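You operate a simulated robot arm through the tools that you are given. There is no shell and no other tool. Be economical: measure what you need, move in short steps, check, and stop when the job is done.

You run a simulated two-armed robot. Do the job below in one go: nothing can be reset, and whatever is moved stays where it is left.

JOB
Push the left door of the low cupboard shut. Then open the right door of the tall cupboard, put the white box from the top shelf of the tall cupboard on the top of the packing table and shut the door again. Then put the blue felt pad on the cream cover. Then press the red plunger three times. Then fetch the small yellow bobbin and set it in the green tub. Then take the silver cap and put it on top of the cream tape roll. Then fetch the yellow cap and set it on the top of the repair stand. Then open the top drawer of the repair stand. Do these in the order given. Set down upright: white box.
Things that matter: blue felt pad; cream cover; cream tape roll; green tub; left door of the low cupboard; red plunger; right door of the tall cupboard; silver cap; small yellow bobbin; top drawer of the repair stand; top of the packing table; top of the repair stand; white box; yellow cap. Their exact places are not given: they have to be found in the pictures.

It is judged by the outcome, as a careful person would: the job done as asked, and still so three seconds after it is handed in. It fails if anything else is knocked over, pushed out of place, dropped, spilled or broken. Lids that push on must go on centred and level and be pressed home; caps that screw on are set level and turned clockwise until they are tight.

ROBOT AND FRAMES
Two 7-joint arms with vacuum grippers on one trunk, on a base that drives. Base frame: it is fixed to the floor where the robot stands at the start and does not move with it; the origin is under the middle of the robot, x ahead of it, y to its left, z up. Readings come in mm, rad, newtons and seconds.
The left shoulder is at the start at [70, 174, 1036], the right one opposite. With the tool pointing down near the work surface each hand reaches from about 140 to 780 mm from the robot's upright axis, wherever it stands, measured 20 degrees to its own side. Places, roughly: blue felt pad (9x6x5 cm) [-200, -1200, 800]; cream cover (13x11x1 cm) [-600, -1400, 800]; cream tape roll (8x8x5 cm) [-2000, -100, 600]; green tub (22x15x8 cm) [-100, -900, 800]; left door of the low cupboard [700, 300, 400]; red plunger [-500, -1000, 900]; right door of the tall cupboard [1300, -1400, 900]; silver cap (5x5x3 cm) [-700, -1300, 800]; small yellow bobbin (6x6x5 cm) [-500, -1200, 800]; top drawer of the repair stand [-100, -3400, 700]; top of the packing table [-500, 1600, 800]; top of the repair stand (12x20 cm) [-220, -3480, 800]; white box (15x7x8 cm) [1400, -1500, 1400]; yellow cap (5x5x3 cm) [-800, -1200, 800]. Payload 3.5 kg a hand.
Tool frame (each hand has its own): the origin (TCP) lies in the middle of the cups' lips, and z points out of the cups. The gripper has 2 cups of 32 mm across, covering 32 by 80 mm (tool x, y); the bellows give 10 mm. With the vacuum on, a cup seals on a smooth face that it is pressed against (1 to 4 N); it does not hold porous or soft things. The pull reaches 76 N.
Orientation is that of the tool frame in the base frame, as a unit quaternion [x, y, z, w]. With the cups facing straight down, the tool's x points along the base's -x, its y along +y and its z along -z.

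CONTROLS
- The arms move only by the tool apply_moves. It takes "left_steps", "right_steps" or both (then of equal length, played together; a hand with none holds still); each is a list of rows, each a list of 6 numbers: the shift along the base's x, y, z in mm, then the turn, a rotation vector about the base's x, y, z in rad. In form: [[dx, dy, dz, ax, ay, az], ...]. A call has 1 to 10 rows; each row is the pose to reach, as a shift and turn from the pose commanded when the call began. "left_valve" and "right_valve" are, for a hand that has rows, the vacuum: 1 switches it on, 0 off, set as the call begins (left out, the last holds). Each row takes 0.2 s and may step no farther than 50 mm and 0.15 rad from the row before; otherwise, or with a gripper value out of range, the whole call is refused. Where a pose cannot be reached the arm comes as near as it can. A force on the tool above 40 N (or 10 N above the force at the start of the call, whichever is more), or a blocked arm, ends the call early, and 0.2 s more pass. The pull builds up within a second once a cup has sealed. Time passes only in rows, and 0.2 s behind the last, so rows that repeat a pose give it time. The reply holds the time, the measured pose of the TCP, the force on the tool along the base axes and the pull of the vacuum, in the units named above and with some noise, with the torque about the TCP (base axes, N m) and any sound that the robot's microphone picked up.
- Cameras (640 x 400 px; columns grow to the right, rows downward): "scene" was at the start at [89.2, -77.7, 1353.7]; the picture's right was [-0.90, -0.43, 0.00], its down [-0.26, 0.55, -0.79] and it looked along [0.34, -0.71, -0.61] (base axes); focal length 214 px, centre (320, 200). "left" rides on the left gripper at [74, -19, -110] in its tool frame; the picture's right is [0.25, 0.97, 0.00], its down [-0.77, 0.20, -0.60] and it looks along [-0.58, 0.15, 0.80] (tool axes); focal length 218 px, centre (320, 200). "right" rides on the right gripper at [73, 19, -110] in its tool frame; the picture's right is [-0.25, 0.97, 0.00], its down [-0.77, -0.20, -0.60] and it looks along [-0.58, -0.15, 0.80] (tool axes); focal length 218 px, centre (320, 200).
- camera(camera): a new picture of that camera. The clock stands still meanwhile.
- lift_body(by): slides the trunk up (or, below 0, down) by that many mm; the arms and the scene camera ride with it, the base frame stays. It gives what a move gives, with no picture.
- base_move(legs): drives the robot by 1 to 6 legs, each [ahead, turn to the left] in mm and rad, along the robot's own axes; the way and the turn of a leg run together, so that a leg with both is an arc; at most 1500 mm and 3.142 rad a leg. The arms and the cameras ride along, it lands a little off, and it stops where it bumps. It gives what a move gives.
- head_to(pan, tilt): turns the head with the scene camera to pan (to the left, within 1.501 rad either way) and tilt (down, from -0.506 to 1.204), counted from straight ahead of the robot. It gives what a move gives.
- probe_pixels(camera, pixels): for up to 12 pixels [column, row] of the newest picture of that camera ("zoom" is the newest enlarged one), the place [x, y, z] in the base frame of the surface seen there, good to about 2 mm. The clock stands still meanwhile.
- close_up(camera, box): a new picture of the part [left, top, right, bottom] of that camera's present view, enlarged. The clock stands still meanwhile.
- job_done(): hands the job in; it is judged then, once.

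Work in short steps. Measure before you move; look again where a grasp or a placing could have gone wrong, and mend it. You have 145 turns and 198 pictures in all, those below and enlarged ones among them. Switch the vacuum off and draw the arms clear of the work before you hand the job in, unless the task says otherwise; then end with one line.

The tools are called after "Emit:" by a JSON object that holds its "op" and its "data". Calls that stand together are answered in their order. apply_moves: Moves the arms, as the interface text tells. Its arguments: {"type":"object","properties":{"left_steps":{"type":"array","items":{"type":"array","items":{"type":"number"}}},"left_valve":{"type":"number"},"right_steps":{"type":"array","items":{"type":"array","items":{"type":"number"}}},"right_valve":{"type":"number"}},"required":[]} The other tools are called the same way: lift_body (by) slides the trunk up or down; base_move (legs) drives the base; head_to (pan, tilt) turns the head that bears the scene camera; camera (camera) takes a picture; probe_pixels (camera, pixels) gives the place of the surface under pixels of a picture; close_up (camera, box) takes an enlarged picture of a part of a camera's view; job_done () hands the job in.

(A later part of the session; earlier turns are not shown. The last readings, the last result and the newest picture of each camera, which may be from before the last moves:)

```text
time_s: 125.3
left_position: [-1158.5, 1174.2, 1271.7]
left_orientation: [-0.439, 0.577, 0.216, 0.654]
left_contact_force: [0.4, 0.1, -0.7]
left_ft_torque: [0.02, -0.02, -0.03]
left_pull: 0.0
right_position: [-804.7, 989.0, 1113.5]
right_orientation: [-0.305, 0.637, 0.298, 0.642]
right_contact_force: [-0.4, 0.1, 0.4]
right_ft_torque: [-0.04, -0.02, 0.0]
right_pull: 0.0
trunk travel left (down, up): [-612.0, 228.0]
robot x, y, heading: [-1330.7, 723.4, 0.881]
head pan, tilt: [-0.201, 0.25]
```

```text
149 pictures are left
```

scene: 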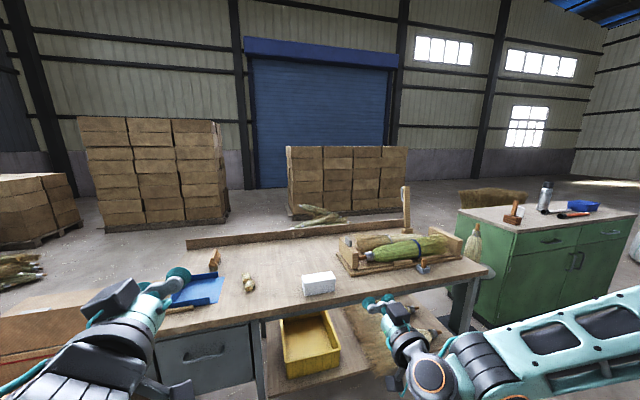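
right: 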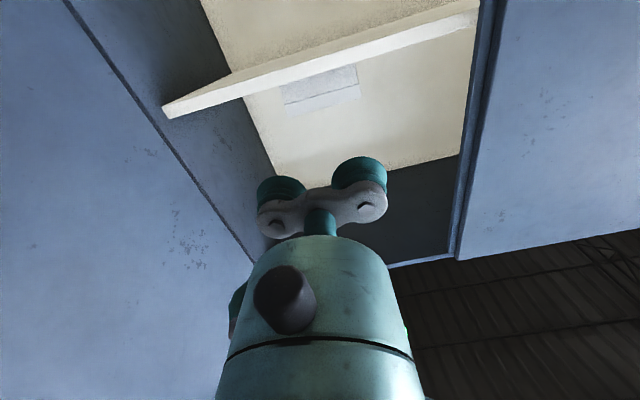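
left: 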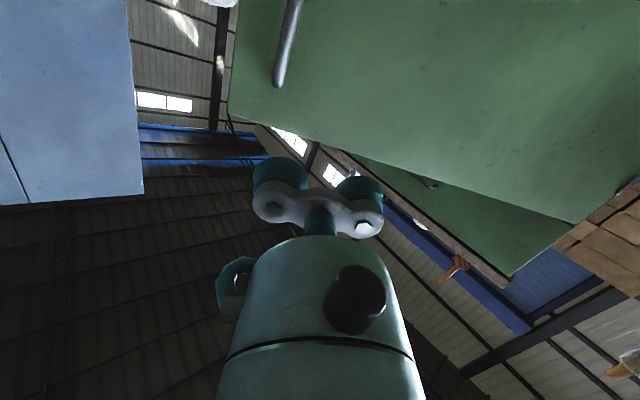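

The turn was blocked. I look to both sides to find what is near.

Emit:
{"op": "head_to", "data": {"pan": -1.45, "tilt": 0.7}}

Emit:
{"op": "camera", "data": {"camera": "scene"}}

Emit:
{"op": "head_to", "data": {"pan": 1.45, "tilt": 0.7}}

Emit:
{"op": "camera", "data": {"camera": "scene"}}

```text
time_s: 126.7
left_position: [-1157.2, 1172.8, 1272.0]
left_orientation: [-0.439, 0.577, 0.216, 0.654]
left_contact_force: [-0.1, 0.3, 0.5]
left_ft_torque: [-0.01, 0.0, 0.04]
left_pull: 0.1
right_position: [-804.2, 987.1, 1114.2]
right_orientation: [-0.305, 0.638, 0.299, 0.641]
right_contact_force: [1.2, -0.1, 0.2]
right_ft_torque: [0.04, 0.01, 0.03]
right_pull: 0.0
trunk travel left (down, up): [-612.0, 228.0]
robot x, y, heading: [-1327.1, 723.8, 0.881]
head pan, tilt: [-1.45, 0.7]
```

```text
148 pictures are left
```

scene: 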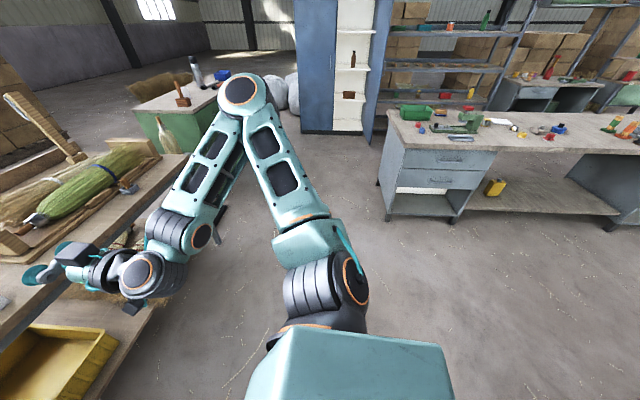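

```text
time_s: 129.2
left_position: [-1157.1, 1172.4, 1272.0]
left_orientation: [-0.44, 0.576, 0.217, 0.654]
left_contact_force: [0.0, 0.8, 0.7]
left_ft_torque: [-0.01, 0.02, -0.02]
left_pull: 0.1
right_position: [-805.8, 986.8, 1114.4]
right_orientation: [-0.305, 0.637, 0.3, 0.641]
right_contact_force: [0.3, -0.7, 0.5]
right_ft_torque: [-0.01, -0.01, -0.01]
right_pull: 0.0
trunk travel left (down, up): [-612.0, 228.0]
robot x, y, heading: [-1330.1, 726.4, 0.883]
head pan, tilt: [1.45, 0.7]
```

```text
147 pictures are left
```

scene: 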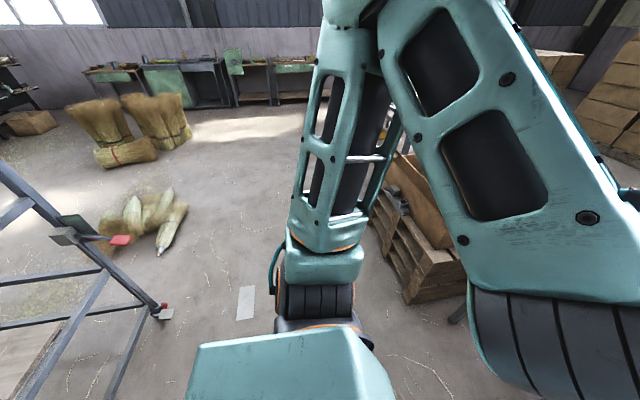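

I probe the frame at left-rear and the elbows.

Emit:
{"op": "probe_pixels", "data": {"camera": "scene", "pixels": [[10, 180], [65, 236], [90, 240], [120, 240], [160, 312], [60, 330], [30, 370], [5, 215], [165, 310], [330, 250], [345, 20], [410, 240]]}}

```text
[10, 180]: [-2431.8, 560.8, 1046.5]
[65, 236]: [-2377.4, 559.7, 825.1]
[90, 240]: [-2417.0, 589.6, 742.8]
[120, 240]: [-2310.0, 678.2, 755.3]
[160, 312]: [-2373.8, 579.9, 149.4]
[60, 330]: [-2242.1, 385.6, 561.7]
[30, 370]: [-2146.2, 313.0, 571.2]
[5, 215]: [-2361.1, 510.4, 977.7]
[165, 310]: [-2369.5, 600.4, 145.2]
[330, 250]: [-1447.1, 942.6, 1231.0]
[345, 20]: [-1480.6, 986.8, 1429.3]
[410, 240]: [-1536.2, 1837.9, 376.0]
```

Nothing is close by; I retry the turn in place in a smaller amount.

Emit:
{"op": "base_move", "data": {"legs": [[0, -0.4]]}}

```text
time_s: 130.1
left_position: [-1140.7, 1164.3, 1272.3]
left_orientation: [-0.427, 0.586, 0.205, 0.658]
left_contact_force: [0.7, -0.3, 1.1]
left_ft_torque: [-0.01, -0.03, 0.0]
left_pull: 0.0
right_position: [-794.9, 966.6, 1113.6]
right_orientation: [-0.295, 0.642, 0.285, 0.648]
right_contact_force: [-0.6, 0.1, -0.1]
right_ft_torque: [0.02, 0.0, -0.01]
right_pull: 0.0
trunk travel left (down, up): [-612.0, 228.0]
robot x, y, heading: [-1328.9, 727.2, 0.848]
head pan, tilt: [1.45, 0.7]
stopped in leg 1: the robot was blocked; the commanded pose is now the measured one
```

Still blocked. I look steeply down on both sides of the base.

Emit:
{"op": "head_to", "data": {"pan": -1.5, "tilt": 1.2}}

Emit:
{"op": "camera", "data": {"camera": "scene"}}

Emit:
{"op": "head_to", "data": {"pan": 1.5, "tilt": 1.2}}

Emit:
{"op": "camera", "data": {"camera": "scene"}}

```text
time_s: 132.7
left_position: [-1140.8, 1166.5, 1272.8]
left_orientation: [-0.427, 0.585, 0.203, 0.659]
left_contact_force: [0.3, -0.5, 0.2]
left_ft_torque: [0.01, -0.05, -0.01]
left_pull: 0.2
right_position: [-795.1, 967.1, 1114.3]
right_orientation: [-0.295, 0.642, 0.285, 0.647]
right_contact_force: [0.4, 0.0, -0.5]
right_ft_torque: [0.01, 0.03, 0.0]
right_pull: 0.0
trunk travel left (down, up): [-612.0, 228.0]
robot x, y, heading: [-1331.5, 724.2, 0.85]
head pan, tilt: [-1.499, 1.201]
```

```text
146 pictures are left
```

scene: 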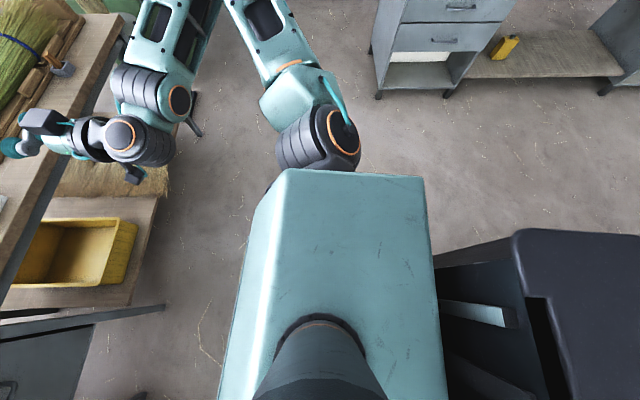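

```text
time_s: 135.3
left_position: [-1140.5, 1166.2, 1272.0]
left_orientation: [-0.427, 0.585, 0.203, 0.658]
left_contact_force: [-0.2, -0.3, -0.8]
left_ft_torque: [0.02, -0.04, 0.02]
left_pull: 0.0
right_position: [-794.1, 966.3, 1113.5]
right_orientation: [-0.294, 0.642, 0.284, 0.648]
right_contact_force: [-0.3, 0.7, -0.3]
right_ft_torque: [0.03, 0.02, 0.02]
right_pull: 0.0
trunk travel left (down, up): [-612.0, 228.0]
robot x, y, heading: [-1325.9, 729.3, 0.846]
head pan, tilt: [1.499, 1.201]
```

```text
145 pictures are left
```

scene: 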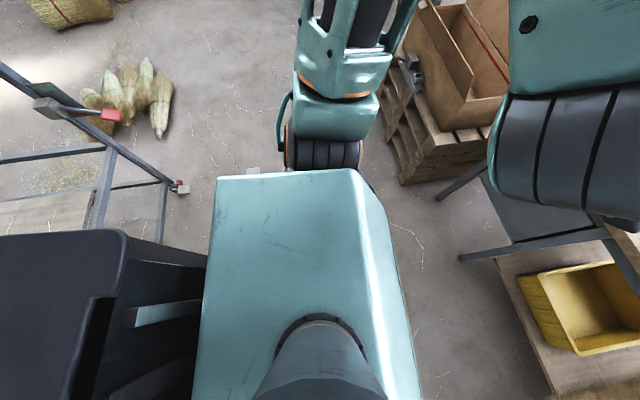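

The robot's dark rear body was near the trolley. I drive forward 250 mm first, then turn and go.

Emit:
{"op": "base_move", "data": {"legs": [[260, 0], [0, -1.49], [815, 0], [815, 0], [0, -0.135], [400, 0]]}}

Emit:
{"op": "head_to", "data": {"pan": -0.2, "tilt": 0.25}}

Emit:
{"op": "camera", "data": {"camera": "scene"}}

```text
time_s: 151.4
left_position: [841.3, -574.9, 1273.6]
left_orientation: [0.133, 0.712, -0.339, 0.6]
left_contact_force: [0.1, 1.3, 0.3]
left_ft_torque: [-0.02, 0.02, 0.01]
left_pull: 0.0
right_position: [623.1, -910.6, 1113.5]
right_orientation: [0.266, 0.655, -0.277, 0.651]
right_contact_force: [-0.5, 0.0, 0.1]
right_ft_torque: [-0.02, -0.04, 0.02]
right_pull: 0.1
trunk travel left (down, up): [-612.0, 228.0]
robot x, y, heading: [413.8, -359.7, -0.786]
head pan, tilt: [1.499, 1.201]
```

```text
time_s: 153.1
left_position: [841.4, -576.1, 1272.7]
left_orientation: [0.133, 0.712, -0.339, 0.6]
left_contact_force: [0.2, -0.1, -0.8]
left_ft_torque: [-0.04, -0.04, 0.01]
left_pull: 0.0
right_position: [621.9, -909.3, 1114.1]
right_orientation: [0.267, 0.654, -0.277, 0.651]
right_contact_force: [-0.2, 0.1, -1.0]
right_ft_torque: [-0.05, -0.04, 0.02]
right_pull: 0.1
trunk travel left (down, up): [-612.0, 228.0]
robot x, y, heading: [414.9, -363.8, -0.783]
head pan, tilt: [-0.201, 0.25]
```

```text
144 pictures are left
```

scene: 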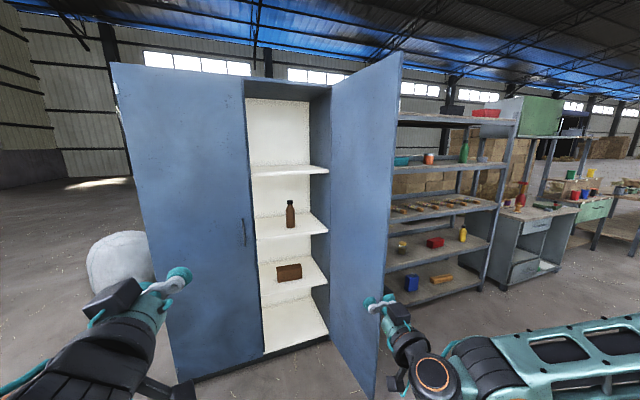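

I probe the open door's free edge and the inside hinge side.

Emit:
{"op": "probe_pixels", "data": {"camera": "scene", "pixels": [[395, 130], [392, 180], [340, 150], [385, 260], [333, 300], [400, 150]]}}

```text
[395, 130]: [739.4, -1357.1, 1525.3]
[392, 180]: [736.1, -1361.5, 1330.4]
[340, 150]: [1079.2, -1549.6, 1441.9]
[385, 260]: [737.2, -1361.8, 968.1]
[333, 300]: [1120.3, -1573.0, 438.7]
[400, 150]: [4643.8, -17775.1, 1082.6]
```

Door is open ~97°, edge at (737,-1360). I move the right hand farther right so that when driving in it comes to the outer side of the door.

Emit:
{"op": "apply_moves", "data": {"right_steps": [[-34, -34, 0, 0, 0, 0], [-68, -68, 0, 0, 0, 0], [-102, -102, 0, 0, 0, 0], [-136, -136, 0, 0, 0, 0], [-170, -170, 0, 0, 0, 0], [-204, -204, 0, 0, 0, 0], [-238, -238, 0, 0, 0, 0], [-272, -272, 0, 0, 0, 0]]}}

Emit:
{"op": "base_move", "data": {"legs": [[416, 0], [0, 0.15]]}}

Emit:
{"op": "camera", "data": {"camera": "scene"}}

```text
time_s: 154.9
left_position: [840.4, -576.6, 1271.9]
left_orientation: [0.133, 0.712, -0.34, 0.6]
left_contact_force: [0.5, 0.0, 1.3]
left_ft_torque: [0.0, -0.03, 0.01]
left_pull: 0.2
right_position: [346.7, -1182.4, 1113.3]
right_orientation: [0.265, 0.655, -0.276, 0.652]
right_contact_force: [-0.3, 0.1, -1.3]
right_ft_torque: [0.01, 0.03, 0.02]
right_pull: 0.2
right hand out of reach, approached as far as the arm can: row 1
trunk travel left (down, up): [-612.0, 228.0]
robot x, y, heading: [413.2, -360.5, -0.784]
head pan, tilt: [-0.201, 0.25]
```

```text
time_s: 158.1
left_position: [1159.4, -801.5, 1271.7]
left_orientation: [0.081, 0.72, -0.294, 0.623]
left_contact_force: [0.4, -0.4, 0.0]
left_ft_torque: [0.02, 0.0, 0.0]
left_pull: 0.1
right_position: [760.5, -1473.1, 1113.9]
right_orientation: [0.217, 0.673, -0.227, 0.67]
right_contact_force: [0.2, 0.5, 0.4]
right_ft_torque: [0.01, 0.0, 0.0]
right_pull: 0.1
trunk travel left (down, up): [-612.0, 228.0]
robot x, y, heading: [703.1, -649.8, -0.642]
head pan, tilt: [-0.201, 0.25]
```

```text
143 pictures are left
```

scene: 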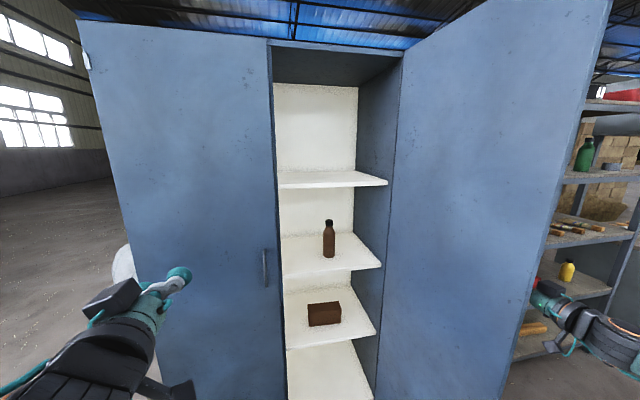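

The hand is on the outer side of the door. I sweep left along the closing arc.

Emit:
{"op": "apply_moves", "data": {"right_steps": [[29.4, 39.9, 0, 0, 0, 0], [58.8, 79.8, 0, 0, 0, 0], [92, 116.8, 0, 0, 0, 0], [125.4, 153.8, 0, 0, 0, 0], [162, 186.8, 0, 0, 0, 0], [200.7, 214.1, 0, 0, 0, 0], [240.5, 234.4, 0, 0, 0, 0]]}}

Emit:
{"op": "camera", "data": {"camera": "scene"}}

```text
time_s: 159.7
left_position: [1160.7, -799.7, 1271.7]
left_orientation: [0.081, 0.72, -0.295, 0.623]
left_contact_force: [0.5, 0.4, 0.4]
left_ft_torque: [-0.06, -0.01, -0.03]
left_pull: 0.1
right_position: [1007.1, -1236.5, 1111.7]
right_orientation: [0.217, 0.673, -0.229, 0.669]
right_contact_force: [0.1, 0.1, -1.0]
right_ft_torque: [-0.04, -0.01, -0.03]
right_pull: 0.0
trunk travel left (down, up): [-612.0, 228.0]
robot x, y, heading: [707.4, -655.0, -0.638]
head pan, tilt: [-0.201, 0.25]
```

```text
142 pictures are left
```

scene: 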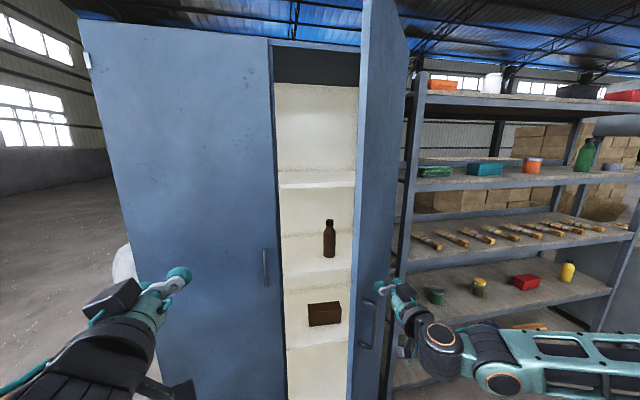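

Door at ~60°. Continue the arc to closing, rising a bit to clear the handle.

Emit:
{"op": "apply_moves", "data": {"right_steps": [[42.9, 14.4, 15, 0, 0, 0], [88.8, 17.8, 30, 0, 0, 0], [135.9, 14.2, 40, 0, 0, 0], [183.9, 3.6, 45, 0, 0, 0], [225.3, -14.5, 50, 0, 0, 0], [266.3, -34.7, 50, 0, 0, 0], [305.4, -57.3, 50, 0, 0, 0], [341, -80, 50, 0, 0, 0]]}}

Emit:
{"op": "camera", "data": {"camera": "scene"}}

```text
time_s: 161.5
left_position: [1161.4, -801.8, 1270.7]
left_orientation: [0.08, 0.721, -0.294, 0.622]
left_contact_force: [0.4, 0.2, -0.2]
left_ft_torque: [0.0, 0.03, -0.03]
left_pull: 0.0
right_position: [1342.8, -1316.8, 1160.4]
right_orientation: [0.216, 0.674, -0.227, 0.669]
right_contact_force: [-0.5, -0.8, 0.6]
right_ft_torque: [-0.01, -0.05, 0.02]
right_pull: 0.1
trunk travel left (down, up): [-612.0, 228.0]
robot x, y, heading: [698.6, -649.7, -0.635]
head pan, tilt: [-0.201, 0.25]
```

```text
141 pictures are left
```

scene: 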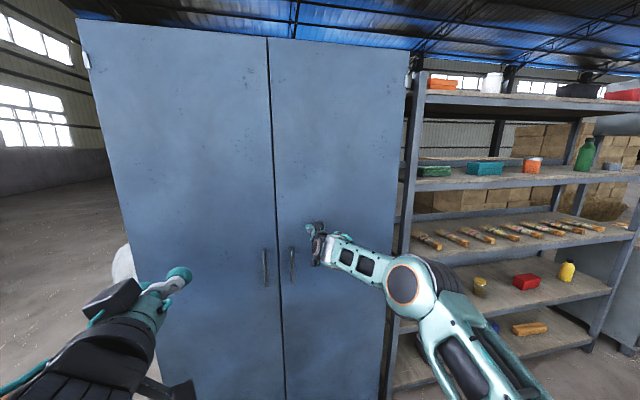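

Nearly shut; I press the door gently to its stop, then compare the two doors' planes.

Emit:
{"op": "apply_moves", "data": {"right_steps": [[15, -11, 0, 0, 0, 0], [27, -20, 0, 0, 0, 0], [35, -26, 0, 0, 0, 0], [40, -30, 0, 0, 0, 0]]}}

Emit:
{"op": "probe_pixels", "data": {"camera": "scene", "pixels": [[264, 150], [276, 150], [290, 150], [340, 150], [395, 150], [150, 150]]}}

Emit:
{"op": "apply_moves", "data": {"right_steps": [[-40, 30, 0, 0, 0, 0], [-80, 60, 0, 0, 0, 0], [-120, 90, 0, 0, 0, 0], [-160, 120, 0, 0, 0, 0], [-200, 150, 0, 0, 0, 0], [-240, 180, 0, 0, 0, 0]]}}

Emit:
{"op": "camera", "data": {"camera": "scene"}}

Emit:
{"op": "probe_pixels", "data": {"camera": "scene", "pixels": [[264, 150], [276, 150], [290, 150], [340, 150], [395, 150], [150, 150]]}}

```text
time_s: 162.5
left_position: [1159.7, -801.6, 1271.8]
left_orientation: [0.08, 0.72, -0.294, 0.623]
left_contact_force: [0.8, 0.6, 0.3]
left_ft_torque: [-0.03, -0.01, -0.02]
left_pull: 0.1
right_position: [1368.7, -1341.9, 1162.6]
right_orientation: [0.218, 0.672, -0.228, 0.67]
right_contact_force: [-3.6, 4.1, -0.3]
right_ft_torque: [-0.06, 0.07, -0.03]
right_pull: 0.0
right hand out of reach, approached as far as the arm can: row 3, 4
trunk travel left (down, up): [-612.0, 228.0]
robot x, y, heading: [703.7, -652.5, -0.636]
head pan, tilt: [-0.201, 0.25]
```

```text
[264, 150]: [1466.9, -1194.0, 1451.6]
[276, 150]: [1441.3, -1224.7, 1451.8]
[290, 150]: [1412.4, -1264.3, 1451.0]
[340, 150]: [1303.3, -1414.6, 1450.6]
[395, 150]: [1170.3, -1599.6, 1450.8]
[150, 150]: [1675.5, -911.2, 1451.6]
```

```text
time_s: 163.9
left_position: [1159.7, -800.9, 1271.7]
left_orientation: [0.08, 0.72, -0.294, 0.623]
left_contact_force: [0.1, -0.4, 0.3]
left_ft_torque: [-0.05, 0.0, 0.01]
left_pull: 0.1
right_position: [1380.2, -1315.1, 1176.3]
right_orientation: [0.216, 0.673, -0.227, 0.67]
right_contact_force: [-1.3, 0.3, 1.1]
right_ft_torque: [0.01, 0.0, 0.03]
right_pull: 0.1
right hand out of reach, approached as far as the arm can: row 1, 2, 3, 4, 5, 6
trunk travel left (down, up): [-612.0, 228.0]
robot x, y, heading: [700.3, -654.5, -0.638]
head pan, tilt: [-0.201, 0.25]
```

```text
140 pictures are left
```

scene: 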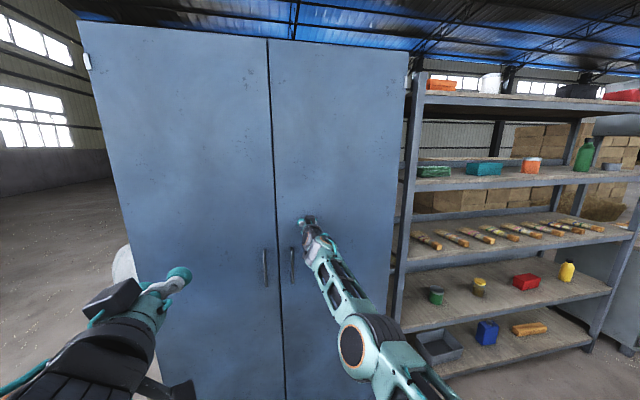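

```text
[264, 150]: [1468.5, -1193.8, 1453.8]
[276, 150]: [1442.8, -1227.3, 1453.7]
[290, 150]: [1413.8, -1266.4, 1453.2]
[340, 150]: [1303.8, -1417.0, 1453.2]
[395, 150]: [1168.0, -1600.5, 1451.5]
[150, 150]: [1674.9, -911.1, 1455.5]
```

Both doors are flush: the tall cupboard is shut. I back the base off, then re-fold the right arm (it is stretched), turning the tool downward for the bench work.

Emit:
{"op": "base_move", "data": {"legs": [[-260, 0]]}}

Emit:
{"op": "apply_moves", "data": {"right_steps": [[-12, 9, 10, 0.04, 0.05, 0], [-40, 30, 20, 0.09, 0.12, 0], [-75, 55, 30, 0.15, 0.2, 0], [-110, 80, 30, 0.21, 0.29, 0], [-145, 105, 30, 0.27, 0.37, 0], [-180, 130, 30, 0.34, 0.47, 0], [-210, 155, 30, 0.42, 0.58, 0], [-240, 178, 30, 0.5, 0.68, 0]]}}

Emit:
{"op": "camera", "data": {"camera": "scene"}}

```text
time_s: 165.8
left_position: [951.7, -647.6, 1272.1]
left_orientation: [0.078, 0.721, -0.293, 0.624]
left_contact_force: [0.6, 0.0, 0.4]
left_ft_torque: [-0.01, 0.02, 0.01]
left_pull: 0.1
right_position: [1175.8, -1158.9, 1176.2]
right_orientation: [0.215, 0.673, -0.226, 0.67]
right_contact_force: [0.2, -0.4, 0.3]
right_ft_torque: [-0.01, 0.01, 0.02]
right_pull: 0.1
trunk travel left (down, up): [-612.0, 228.0]
robot x, y, heading: [494.1, -499.8, -0.638]
head pan, tilt: [-0.201, 0.25]
```

```text
time_s: 167.6
left_position: [951.7, -647.6, 1272.5]
left_orientation: [0.079, 0.721, -0.291, 0.624]
left_contact_force: [0.8, -0.2, -0.2]
left_ft_torque: [0.0, -0.02, 0.02]
left_pull: 0.0
right_position: [1034.9, -967.4, 1271.0]
right_orientation: [0.301, 0.888, -0.113, 0.33]
right_contact_force: [0.4, -1.4, -0.3]
right_ft_torque: [0.03, 0.0, 0.03]
right_pull: 0.0
right hand out of reach, approached as far as the arm can: row 1, 2, 3, 4, 5, 6, 7, 8
trunk travel left (down, up): [-612.0, 228.0]
robot x, y, heading: [495.0, -496.7, -0.633]
head pan, tilt: [-0.201, 0.25]
```

```text
139 pictures are left
```

scene: 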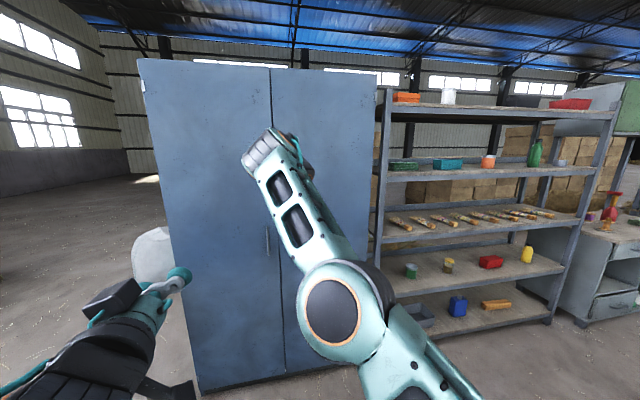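

Continue: tool fully down and hand drawn in to the right-front.

Emit:
{"op": "apply_moves", "data": {"right_steps": [[-36, 0, -5, 0.053, 0.072, 0], [-72, 0, -10, 0.105, 0.143, 0], [-108, 0, -15, 0.158, 0.215, 0], [-144, 0, -20, 0.21, 0.286, 0], [-180, 0, -30, 0.263, 0.358, 0], [-216, 0, -40, 0.315, 0.43, 0], [-252, 0, -50, 0.368, 0.5, 0], [-288, 0, -60, 0.42, 0.573, 0]]}}

Emit:
{"op": "head_to", "data": {"pan": -1.4, "tilt": 0.5}}

Emit:
{"op": "camera", "data": {"camera": "scene"}}

```text
time_s: 168.3
left_position: [952.6, -646.6, 1271.7]
left_orientation: [0.079, 0.72, -0.293, 0.624]
left_contact_force: [-0.4, 0.1, 0.6]
left_ft_torque: [-0.02, -0.01, -0.01]
left_pull: 0.0
right_position: [988.3, -968.4, 1273.5]
right_orientation: [0.295, 0.922, -0.102, 0.23]
right_contact_force: [126.4, -185.6, -144.1]
right_ft_torque: [0.37, -2.07, 2.97]
right_pull: 0.1
right hand out of reach, approached as far as the arm can: row 1, 2, 3
trunk travel left (down, up): [-612.0, 228.0]
robot x, y, heading: [494.3, -498.7, -0.637]
head pan, tilt: [-0.201, 0.25]
stopped in row 3 (right hand): the force on the tool passed its limit at 506 N (the readings are from after the stop); the commanded pose is now the measured one
```

```text
time_s: 169.8
left_position: [952.2, -646.9, 1270.9]
left_orientation: [0.08, 0.72, -0.292, 0.624]
left_contact_force: [0.5, -0.4, -0.8]
left_ft_torque: [0.02, -0.03, 0.0]
left_pull: 0.0
right_position: [987.7, -968.5, 1273.2]
right_orientation: [0.295, 0.922, -0.102, 0.229]
right_contact_force: [57.8, -208.3, -126.4]
right_ft_torque: [4.21, -6.23, 12.15]
right_pull: 0.0
trunk travel left (down, up): [-612.0, 228.0]
robot x, y, heading: [496.0, -497.3, -0.635]
head pan, tilt: [-1.4, 0.499]
```

```text
138 pictures are left
```

scene: 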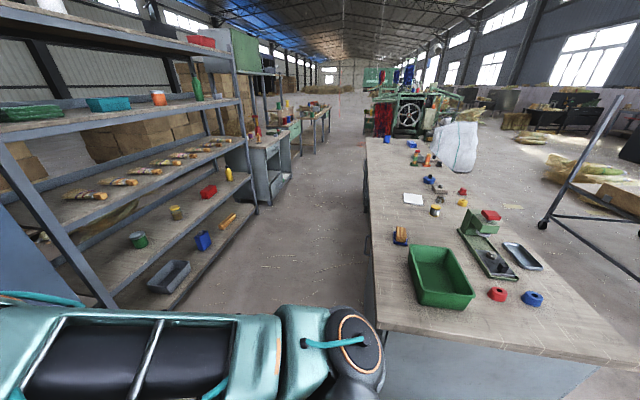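

The right wrist has folded onto its own forearm (self-contact). I unfold: tilt the tool back forward and move the hand outward.

Emit:
{"op": "apply_moves", "data": {"right_steps": [[16, -8, 0, -0.06, -0.08, 0], [40, -20, 0, -0.12, -0.16, 0], [70, -40, 0, -0.2, -0.27, 0], [105, -65, 0, -0.28, -0.38, 0], [140, -90, -10, -0.36, -0.49, 0], [170, -115, -30, -0.44, -0.6, 0], [200, -135, -50, -0.52, -0.71, 0]]}}

Emit:
{"op": "head_to", "data": {"pan": -0.5, "tilt": 0.5}}

Emit:
{"op": "camera", "data": {"camera": "scene"}}

```text
time_s: 171.3
left_position: [956.2, -645.0, 1270.6]
left_orientation: [0.077, 0.722, -0.293, 0.622]
left_contact_force: [0.7, -0.6, -0.3]
left_ft_torque: [-0.03, -0.03, -0.07]
left_pull: 0.0
right_position: [1192.7, -1093.1, 1214.7]
right_orientation: [0.253, 0.736, -0.191, 0.598]
right_contact_force: [-1.1, -4.0, 2.1]
right_ft_torque: [0.14, 0.15, 0.31]
right_pull: 0.1
right hand out of reach, approached as far as the arm can: row 7
trunk travel left (down, up): [-612.0, 228.0]
robot x, y, heading: [496.0, -498.9, -0.634]
head pan, tilt: [-1.4, 0.499]
```

```text
time_s: 172.6
left_position: [952.1, -645.5, 1271.7]
left_orientation: [0.079, 0.721, -0.292, 0.624]
left_contact_force: [-0.1, 0.1, -0.4]
left_ft_torque: [0.0, 0.0, -0.02]
left_pull: 0.1
right_position: [1189.5, -1091.9, 1217.0]
right_orientation: [0.256, 0.735, -0.186, 0.6]
right_contact_force: [0.0, 0.5, 0.9]
right_ft_torque: [-0.01, 0.02, 0.02]
right_pull: 0.1
trunk travel left (down, up): [-612.0, 228.0]
robot x, y, heading: [495.7, -499.2, -0.633]
head pan, tilt: [-0.499, 0.499]
```

```text
137 pictures are left
```

scene: 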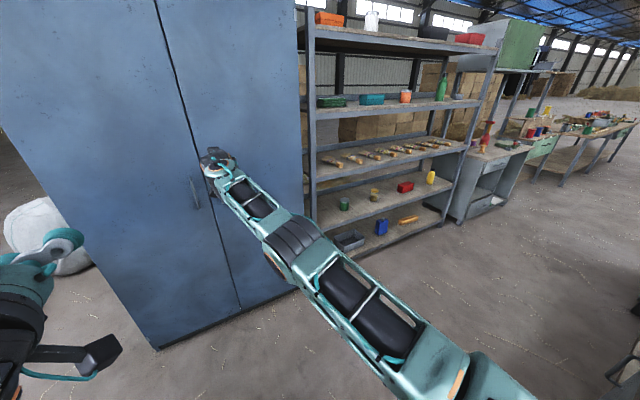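

The arm is free and almost straight. I raise the trunk and swing the hand down and right, so the arm hangs from a higher shoulder.

Emit:
{"op": "lift_body", "data": {"by": 220}}

Emit:
{"op": "apply_moves", "data": {"right_steps": [[-16, -10, -42, 0.03, 0.04, 0], [-34, -20, -83, 0.06, 0.08, 0], [-55, -28, -122, 0.1, 0.14, 0], [-80, -34, -160, 0.15, 0.2, 0], [-105, -38, -198, 0.2, 0.27, 0], [-130, -42, -236, 0.25, 0.34, 0], [-155, -46, -274, 0.3, 0.41, 0], [-180, -50, -312, 0.35, 0.48, 0], [-205, -54, -350, 0.4, 0.55, 0], [-225, -58, -390, 0.45, 0.62, 0]]}}

Emit:
{"op": "camera", "data": {"camera": "scene"}}

```text
time_s: 174.9
left_position: [952.4, -646.0, 1491.9]
left_orientation: [0.078, 0.721, -0.292, 0.624]
left_contact_force: [-0.7, -0.1, 0.3]
left_ft_torque: [0.03, 0.0, 0.02]
left_pull: 0.0
right_position: [1185.8, -1099.9, 1441.3]
right_orientation: [0.244, 0.733, -0.213, 0.597]
right_contact_force: [0.3, 0.0, 0.1]
right_ft_torque: [0.0, -0.04, -0.04]
right_pull: 0.0
trunk travel left (down, up): [-832.0, 8.0]
robot x, y, heading: [495.9, -497.3, -0.63]
head pan, tilt: [-0.499, 0.499]
```

```text
time_s: 177.1
left_position: [953.4, -648.1, 1491.4]
left_orientation: [0.079, 0.721, -0.293, 0.623]
left_contact_force: [-0.2, 0.0, 0.2]
left_ft_torque: [-0.01, 0.01, 0.01]
left_pull: 0.1
right_position: [960.2, -1160.1, 1054.2]
right_orientation: [0.293, 0.907, -0.111, 0.279]
right_contact_force: [-0.3, 0.1, 0.1]
right_ft_torque: [0.01, 0.05, 0.01]
right_pull: 0.1
trunk travel left (down, up): [-832.0, 8.0]
robot x, y, heading: [497.8, -497.9, -0.63]
head pan, tilt: [-0.499, 0.499]
```

```text
136 pictures are left
```

scene: 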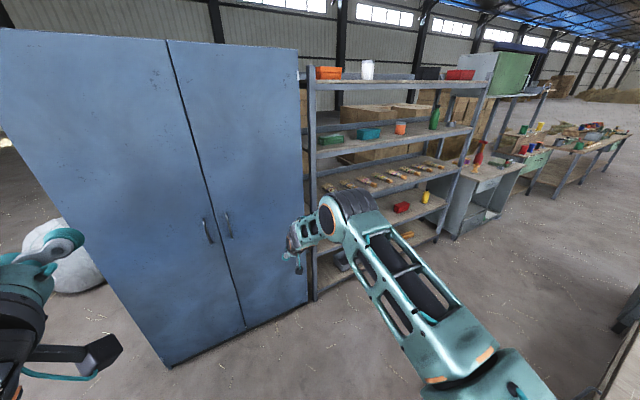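

Elbow is up now. I finish turning the tool straight down and draw the hand in.

Emit:
{"op": "apply_moves", "data": {"right_steps": [[-31, 23, 0, 0.06, 0.083, 0], [-62, 45, 0, 0.12, 0.165, 0], [-93, 68, 0, 0.181, 0.248, 0], [-124, 90, 0, 0.241, 0.33, 0], [-155, 113, 0, 0.302, 0.413, 0], [-186, 136, 0, 0.362, 0.495, 0]]}}

Emit:
{"op": "head_to", "data": {"pan": -1.3, "tilt": 0.6}}

Emit:
{"op": "camera", "data": {"camera": "scene"}}

```text
time_s: 178.5
left_position: [951.4, -646.2, 1493.1]
left_orientation: [0.078, 0.72, -0.293, 0.624]
left_contact_force: [0.2, 0.2, 1.5]
left_ft_torque: [-0.01, 0.02, 0.02]
left_pull: 0.2
right_position: [773.0, -1021.8, 1051.8]
right_orientation: [0.302, 0.953, -0.017, -0.007]
right_contact_force: [0.3, 1.1, -0.1]
right_ft_torque: [-0.02, -0.02, -0.02]
right_pull: 0.1
trunk travel left (down, up): [-832.0, 8.0]
robot x, y, heading: [496.6, -495.4, -0.633]
head pan, tilt: [-0.499, 0.499]
```

```text
time_s: 179.6
left_position: [953.0, -646.9, 1491.0]
left_orientation: [0.079, 0.72, -0.292, 0.624]
left_contact_force: [-0.3, -0.8, 0.4]
left_ft_torque: [-0.01, 0.02, -0.02]
left_pull: 0.1
right_position: [775.2, -1022.7, 1052.0]
right_orientation: [0.302, 0.953, -0.016, -0.006]
right_contact_force: [-0.3, 0.1, 0.7]
right_ft_torque: [-0.03, -0.01, 0.0]
right_pull: 0.0
trunk travel left (down, up): [-832.0, 8.0]
robot x, y, heading: [497.3, -499.6, -0.635]
head pan, tilt: [-1.3, 0.6]
```

```text
135 pictures are left
```

scene: 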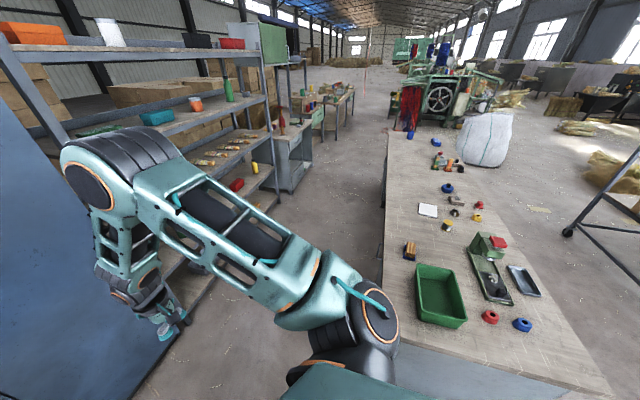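

The right tool is straight down. I zoom on the bench to identify items.

Emit:
{"op": "close_up", "data": {"camera": "scene", "box": [385, 170, 545, 270]}}

Emit:
{"op": "probe_pixels", "data": {"camera": "scene", "pixels": [[409, 247], [428, 210], [447, 226], [455, 202], [455, 212], [479, 206], [477, 217], [447, 188], [498, 243], [440, 270], [488, 240], [438, 300]]}}

```text
4.00 times, centred on (465, 220) of scene
```

zoom: 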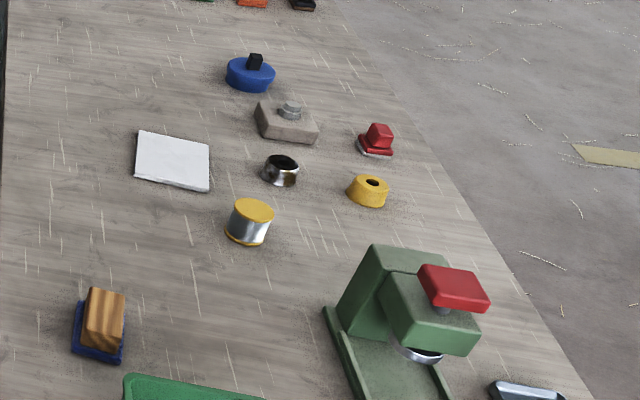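

```text
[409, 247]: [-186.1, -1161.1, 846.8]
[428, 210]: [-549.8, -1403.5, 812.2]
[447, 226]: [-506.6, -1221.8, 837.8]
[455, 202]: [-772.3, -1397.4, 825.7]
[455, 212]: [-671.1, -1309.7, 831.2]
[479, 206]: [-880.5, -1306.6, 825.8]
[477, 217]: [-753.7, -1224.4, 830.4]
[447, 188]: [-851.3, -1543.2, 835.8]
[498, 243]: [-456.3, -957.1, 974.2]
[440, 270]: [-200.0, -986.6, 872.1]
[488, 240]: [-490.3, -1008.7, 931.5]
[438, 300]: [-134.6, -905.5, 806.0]
```

I identified: pad (-186,-1161), cover (-550,-1403), bobbin (-506,-1222), silver cap (-671,-1310), yellow cap (-754,-1224), press plunger (-456,-957,974). I drive into the aisle between bench and rack for the pad and cover.

Emit:
{"op": "base_move", "data": {"legs": [[0, -0.65], [366, 0], [0, -0.917]]}}

Emit:
{"op": "head_to", "data": {"pan": 0.0, "tilt": 0.7}}

Emit:
{"op": "camera", "data": {"camera": "scene"}}

```text
time_s: 186.2
left_position: [445.8, -1309.9, 1491.6]
left_orientation: [-0.569, -0.449, 0.65, -0.229]
left_contact_force: [-0.1, -0.3, -0.3]
left_ft_torque: [-0.01, -0.04, -0.02]
left_pull: 0.2
right_position: [73.5, -1125.3, 1051.7]
right_orientation: [0.891, 0.454, -0.007, -0.017]
right_contact_force: [0.4, 0.1, 0.5]
right_ft_torque: [0.01, -0.03, -0.02]
right_pull: 0.1
trunk travel left (down, up): [-832.0, 8.0]
robot x, y, heading: [600.3, -858.3, -2.219]
head pan, tilt: [-1.3, 0.6]
```

```text
time_s: 187.6
left_position: [445.7, -1309.8, 1492.9]
left_orientation: [-0.569, -0.449, 0.65, -0.228]
left_contact_force: [0.1, 0.7, 0.3]
left_ft_torque: [0.02, -0.02, -0.03]
left_pull: 0.1
right_position: [73.4, -1124.9, 1051.3]
right_orientation: [0.891, 0.454, -0.007, -0.017]
right_contact_force: [0.9, 0.8, -0.3]
right_ft_torque: [0.0, -0.01, 0.01]
right_pull: 0.1
trunk travel left (down, up): [-832.0, 8.0]
robot x, y, heading: [601.9, -853.2, -2.227]
head pan, tilt: [0.0, 0.7]
```

```text
133 pictures are left
```

scene: 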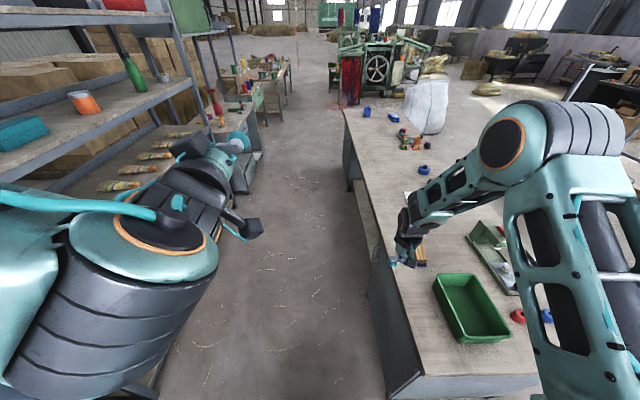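

The left elbow looks close to the rack; I probe it and the rack edges.

Emit:
{"op": "probe_pixels", "data": {"camera": "scene", "pixels": [[60, 240], [30, 200], [150, 235], [120, 300], [190, 75], [175, 60], [235, 205], [255, 228], [225, 150], [380, 250], [345, 130], [20, 320]]}}

```text
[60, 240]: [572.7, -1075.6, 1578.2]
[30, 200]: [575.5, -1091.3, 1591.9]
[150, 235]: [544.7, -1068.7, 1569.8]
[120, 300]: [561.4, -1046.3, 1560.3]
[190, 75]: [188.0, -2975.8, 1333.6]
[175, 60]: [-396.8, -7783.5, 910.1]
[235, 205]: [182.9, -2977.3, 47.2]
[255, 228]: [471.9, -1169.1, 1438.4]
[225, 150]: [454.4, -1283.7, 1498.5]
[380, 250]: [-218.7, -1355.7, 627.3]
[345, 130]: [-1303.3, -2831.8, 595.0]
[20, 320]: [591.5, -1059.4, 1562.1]
```

There is ample clearance (rack is ~770 mm away). I drive on along the aisle and turn to face the bench.

Emit:
{"op": "base_move", "data": {"legs": [[0, 0.02], [940, 0], [0, -1.55]]}}

Emit:
{"op": "head_to", "data": {"pan": 0.0, "tilt": 0.75}}

Emit:
{"op": "camera", "data": {"camera": "scene"}}

```text
time_s: 196.7
left_position: [-407.1, -1471.5, 1493.0]
left_orientation: [0.721, -0.074, -0.625, -0.289]
left_contact_force: [0.7, 0.3, -0.1]
left_ft_torque: [0.0, 0.0, 0.02]
left_pull: 0.2
right_position: [-234.1, -1092.3, 1051.3]
right_orientation: [0.955, -0.295, 0.007, -0.016]
right_contact_force: [-0.6, 0.0, 0.2]
right_ft_torque: [-0.03, -0.02, 0.01]
right_pull: 0.0
trunk travel left (down, up): [-832.0, 8.0]
robot x, y, heading: [52.9, -1610.8, 2.52]
head pan, tilt: [0.0, 0.7]
```

```text
time_s: 197.3
left_position: [-405.7, -1471.2, 1492.8]
left_orientation: [0.721, -0.073, -0.625, -0.289]
left_contact_force: [0.0, 0.2, -0.2]
left_ft_torque: [-0.02, 0.0, 0.04]
left_pull: 0.0
right_position: [-233.5, -1093.3, 1051.6]
right_orientation: [0.955, -0.296, 0.007, -0.016]
right_contact_force: [-0.1, -0.1, 0.2]
right_ft_torque: [-0.02, 0.02, 0.02]
right_pull: 0.0
trunk travel left (down, up): [-832.0, 8.0]
robot x, y, heading: [51.8, -1610.9, 2.519]
head pan, tilt: [0.0, 0.75]
```

```text
132 pictures are left
```

scene: 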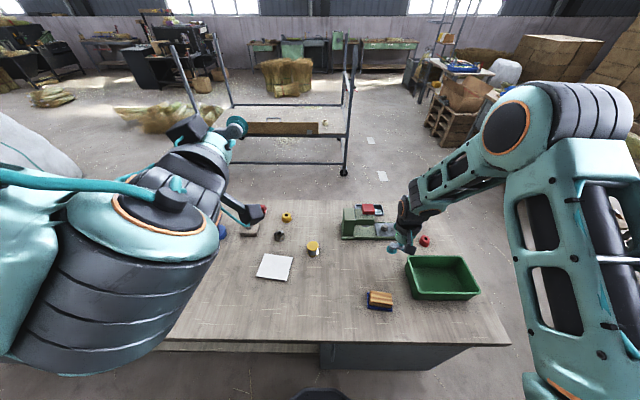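

Everything is in view. I zoom on the pad and cover for exact measurement.

Emit:
{"op": "close_up", "data": {"camera": "scene", "box": [350, 270, 414, 320]}}

Emit:
{"op": "probe_pixels", "data": {"camera": "scene", "pixels": [[372, 293], [389, 294], [371, 300], [389, 302], [380, 297], [364, 293], [392, 310], [263, 254], [293, 258], [257, 276], [288, 281], [275, 267]]}}

```text
8.00 times, centred on (382, 295) of scene
```

zoom: 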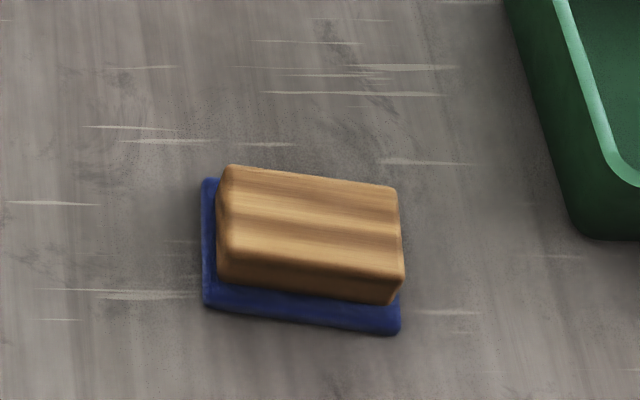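

```text
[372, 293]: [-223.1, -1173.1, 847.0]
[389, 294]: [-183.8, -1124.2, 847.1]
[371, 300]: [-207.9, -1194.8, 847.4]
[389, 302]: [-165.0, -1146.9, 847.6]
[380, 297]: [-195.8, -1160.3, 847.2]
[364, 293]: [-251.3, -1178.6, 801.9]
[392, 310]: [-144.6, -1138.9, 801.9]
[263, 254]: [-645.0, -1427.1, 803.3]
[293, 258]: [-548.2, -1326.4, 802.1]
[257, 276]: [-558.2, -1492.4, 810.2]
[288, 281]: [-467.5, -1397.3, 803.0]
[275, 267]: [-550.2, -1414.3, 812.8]
```

The pad's wooden top (z 847) is centred at about (-193,-1158), long axis at 0.83 rad. I lower the trunk and move the right hand above it, and zoom on the cover.

Emit:
{"op": "lift_body", "data": {"by": -150}}

Emit:
{"op": "apply_moves", "data": {"right_steps": [[20, -33, 0, 0, 0, -0.07], [40, -65, -10, 0, 0, -0.137], [40, -65, -10, 0, 0, -0.137]]}}

Emit:
{"op": "close_up", "data": {"camera": "scene", "box": [220, 180, 420, 305]}}

```text
time_s: 199.1
left_position: [-405.6, -1471.2, 1342.7]
left_orientation: [0.721, -0.074, -0.625, -0.289]
left_contact_force: [0.5, 0.3, 1.6]
left_ft_torque: [0.01, 0.01, 0.0]
left_pull: 0.0
right_position: [-234.4, -1092.7, 901.4]
right_orientation: [0.955, -0.295, 0.006, -0.016]
right_contact_force: [0.2, 0.8, -0.5]
right_ft_torque: [-0.01, -0.05, 0.0]
right_pull: 0.1
trunk travel left (down, up): [-682.0, 158.0]
robot x, y, heading: [54.9, -1610.7, 2.524]
head pan, tilt: [0.0, 0.75]
```

```text
time_s: 199.9
left_position: [-406.5, -1470.4, 1341.7]
left_orientation: [0.721, -0.074, -0.626, -0.287]
left_contact_force: [0.0, 0.2, 0.9]
left_ft_torque: [0.0, 0.03, 0.02]
left_pull: 0.1
right_position: [-192.5, -1157.8, 889.9]
right_orientation: [0.933, -0.36, 0.008, -0.016]
right_contact_force: [-0.6, 1.3, -0.7]
right_ft_torque: [-0.01, -0.03, -0.01]
right_pull: 0.1
trunk travel left (down, up): [-682.0, 158.0]
robot x, y, heading: [48.4, -1611.4, 2.522]
head pan, tilt: [0.0, 0.75]
```

```text
3.20 times, centred on (320, 242) of scene
```

zoom: 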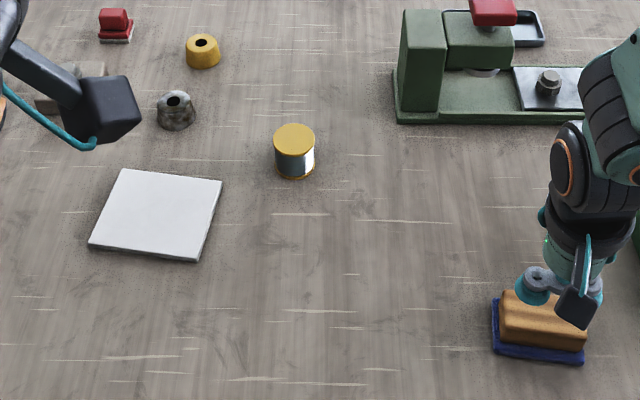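

Probe the cover corners and press down on the pad with vacuum (levelling the tool by 0.03 rad).

Emit:
{"op": "probe_pixels", "data": {"camera": "zoom", "pixels": [[128, 172], [217, 184], [194, 256], [95, 242], [158, 212], [294, 138], [176, 103], [202, 43]]}}

Emit:
{"op": "apply_moves", "data": {"right_steps": [[0, 0, -20, -0.024, 0.027, 0], [0, 0, -35, -0.024, 0.027, 0], [0, 0, -42, -0.024, 0.027, 0], [0, 0, -46, -0.024, 0.027, 0], [0, 0, -48, -0.024, 0.027, 0], [0, 0, -48, -0.024, 0.027, 0], [0, 0, -48, -0.024, 0.027, 0]], "right_valve": 1}}

```text
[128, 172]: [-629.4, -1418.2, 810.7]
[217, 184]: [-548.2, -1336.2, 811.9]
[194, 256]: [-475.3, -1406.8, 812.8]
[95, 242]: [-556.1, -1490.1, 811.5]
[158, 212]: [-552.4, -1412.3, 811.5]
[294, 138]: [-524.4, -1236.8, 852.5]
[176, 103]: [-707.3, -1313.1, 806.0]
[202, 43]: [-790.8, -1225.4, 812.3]
```

```text
time_s: 201.5
left_position: [-405.5, -1472.8, 1342.4]
left_orientation: [0.721, -0.072, -0.626, -0.289]
left_contact_force: [-0.5, -0.1, 0.5]
left_ft_torque: [0.0, 0.01, 0.0]
left_pull: 0.1
right_position: [-191.9, -1159.1, 844.3]
right_orientation: [0.933, -0.36, -0.001, -0.001]
right_contact_force: [0.7, 2.2, 16.6]
right_ft_torque: [-0.1, 0.02, -0.02]
right_pull: 75.6
trunk travel left (down, up): [-682.0, 158.0]
robot x, y, heading: [52.0, -1615.9, 2.519]
head pan, tilt: [0.0, 0.75]
```

Sealed with 75.6 N. Cover centre is (-552,-1413), top z 812. Lift the pad and carry it above the cover.

Emit:
{"op": "apply_moves", "data": {"right_steps": [[0, 0, 20, 0, 0, 0], [0, 0, 60, 0, 0, 0]]}}

Emit:
{"op": "apply_moves", "data": {"right_steps": [[-36, -25.4, 0, 0, 0, -0.004], [-72, -51, 0, 0, 0, -0.008], [-108, -76, 0, 0, 0, -0.012], [-144, -102, 0, 0, 0, -0.016], [-180, -127, 0, 0, 0, -0.02], [-216, -152, 0, 0, 0, -0.024], [-252, -178, 0, 0, 0, -0.028], [-288, -203, 0, 0, 0, -0.032], [-324, -229, 0, 0, 0, -0.036], [-360, -254, 0, 0, 0, -0.04]]}}

Emit:
{"op": "close_up", "data": {"camera": "scene", "box": [220, 180, 420, 305]}}

```text
time_s: 202.1
left_position: [-405.2, -1473.6, 1343.1]
left_orientation: [0.72, -0.074, -0.626, -0.289]
left_contact_force: [0.2, -0.2, -0.2]
left_ft_torque: [-0.01, 0.0, 0.0]
left_pull: 0.1
right_position: [-192.4, -1159.7, 903.3]
right_orientation: [0.933, -0.361, -0.002, -0.001]
right_contact_force: [1.0, 0.2, -0.7]
right_ft_torque: [-0.04, 0.01, 0.01]
right_pull: 75.1
trunk travel left (down, up): [-682.0, 158.0]
robot x, y, heading: [53.6, -1609.7, 2.521]
head pan, tilt: [0.0, 0.75]
```

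```text
time_s: 204.3
left_position: [-404.7, -1470.7, 1342.4]
left_orientation: [0.721, -0.074, -0.626, -0.289]
left_contact_force: [0.0, -0.1, -0.1]
left_ft_torque: [0.01, -0.02, -0.02]
left_pull: 0.0
right_position: [-478.9, -1358.6, 902.1]
right_orientation: [0.927, -0.374, -0.001, 0.0]
right_contact_force: [-0.3, 0.1, -0.6]
right_ft_torque: [-0.05, 0.05, -0.01]
right_pull: 76.2
right hand out of reach, approached as far as the arm can: row 9, 10
trunk travel left (down, up): [-682.0, 158.0]
robot x, y, heading: [54.3, -1612.8, 2.523]
head pan, tilt: [0.0, 0.75]
```

```text
3.20 times, centred on (320, 242) of scene
```

zoom: 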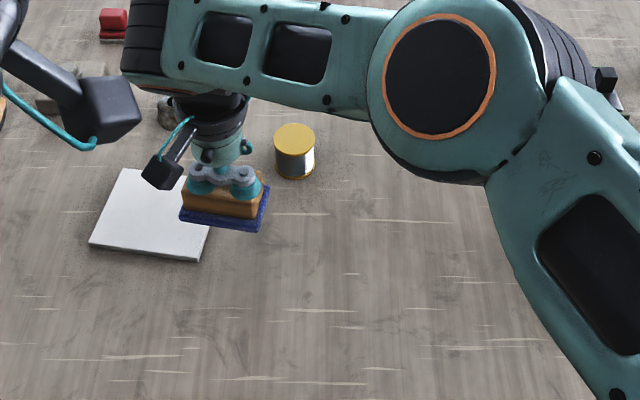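

The hand is at its reach limit crossing over. I turn the base left 0.28 rad and then reposition.

Emit:
{"op": "base_move", "data": {"legs": [[0, 0.28]]}}

Emit:
{"op": "apply_moves", "data": {"right_steps": [[0, 0, 0, 0, 0, 0]]}}

```text
time_s: 205.2
left_position: [-416.7, -1507.2, 1342.8]
left_orientation: [0.723, -0.046, -0.637, -0.264]
left_contact_force: [-0.7, 0.1, -0.3]
left_ft_torque: [0.02, -0.01, 0.0]
left_pull: 0.0
right_position: [-497.4, -1399.7, 899.6]
right_orientation: [0.941, -0.34, 0.001, 0.001]
right_contact_force: [0.5, 0.3, 0.3]
right_ft_torque: [-0.01, 0.01, 0.04]
right_pull: 37.9
trunk travel left (down, up): [-682.0, 158.0]
robot x, y, heading: [54.1, -1610.7, 2.595]
head pan, tilt: [0.0, 0.75]
stopped in leg 1: the robot was blocked; the commanded pose is now the measured one
```

```text
time_s: 205.6
left_position: [-415.2, -1504.5, 1341.2]
left_orientation: [0.723, -0.047, -0.636, -0.264]
left_contact_force: [-0.7, -0.2, 0.0]
left_ft_torque: [0.02, -0.01, 0.04]
left_pull: 0.0
right_position: [-494.9, -1398.1, 900.3]
right_orientation: [0.94, -0.341, 0.001, 0.002]
right_contact_force: [0.4, -0.6, -0.5]
right_ft_torque: [-0.05, 0.0, -0.01]
right_pull: 38.4
trunk travel left (down, up): [-682.0, 158.0]
robot x, y, heading: [51.3, -1615.2, 2.592]
head pan, tilt: [0.0, 0.75]
```

Blocked again and one cup let go. I look at the scene before anything else.

Emit:
{"op": "camera", "data": {"camera": "scene"}}

Emit:
{"op": "camera", "data": {"camera": "right"}}

```text
128 pictures are left
```

scene: 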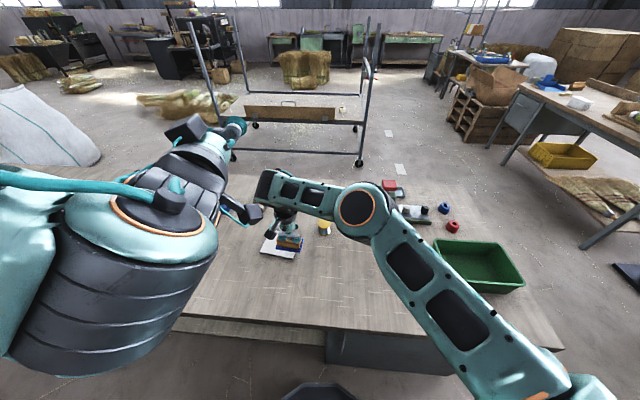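

```text
127 pictures are left
```

right: 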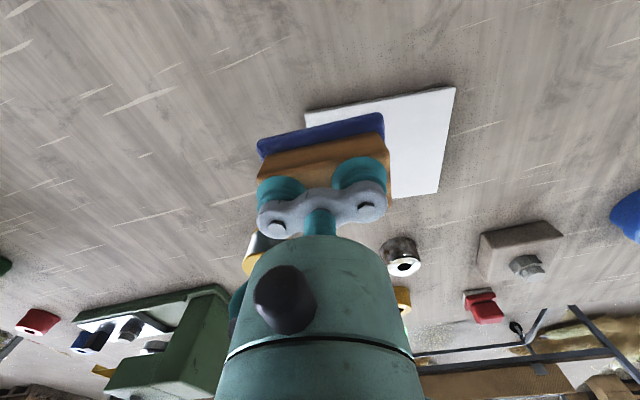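

Nothing was hit; the pad is still held by one cup. I retry the base turn from this reset pose.

Emit:
{"op": "base_move", "data": {"legs": [[0, 0.2]]}}

```text
time_s: 206.7
left_position: [-427.1, -1599.6, 1341.2]
left_orientation: [0.724, 0.025, -0.659, -0.2]
left_contact_force: [0.1, -1.0, -0.6]
left_ft_torque: [0.03, -0.01, -0.01]
left_pull: 0.1
right_position: [-527.0, -1511.6, 900.8]
right_orientation: [0.969, -0.245, 0.0, 0.0]
right_contact_force: [0.7, 0.3, -0.1]
right_ft_torque: [-0.03, -0.02, -0.03]
right_pull: 38.1
trunk travel left (down, up): [-682.0, 158.0]
robot x, y, heading: [52.1, -1612.3, 2.788]
head pan, tilt: [0.0, 0.75]
```

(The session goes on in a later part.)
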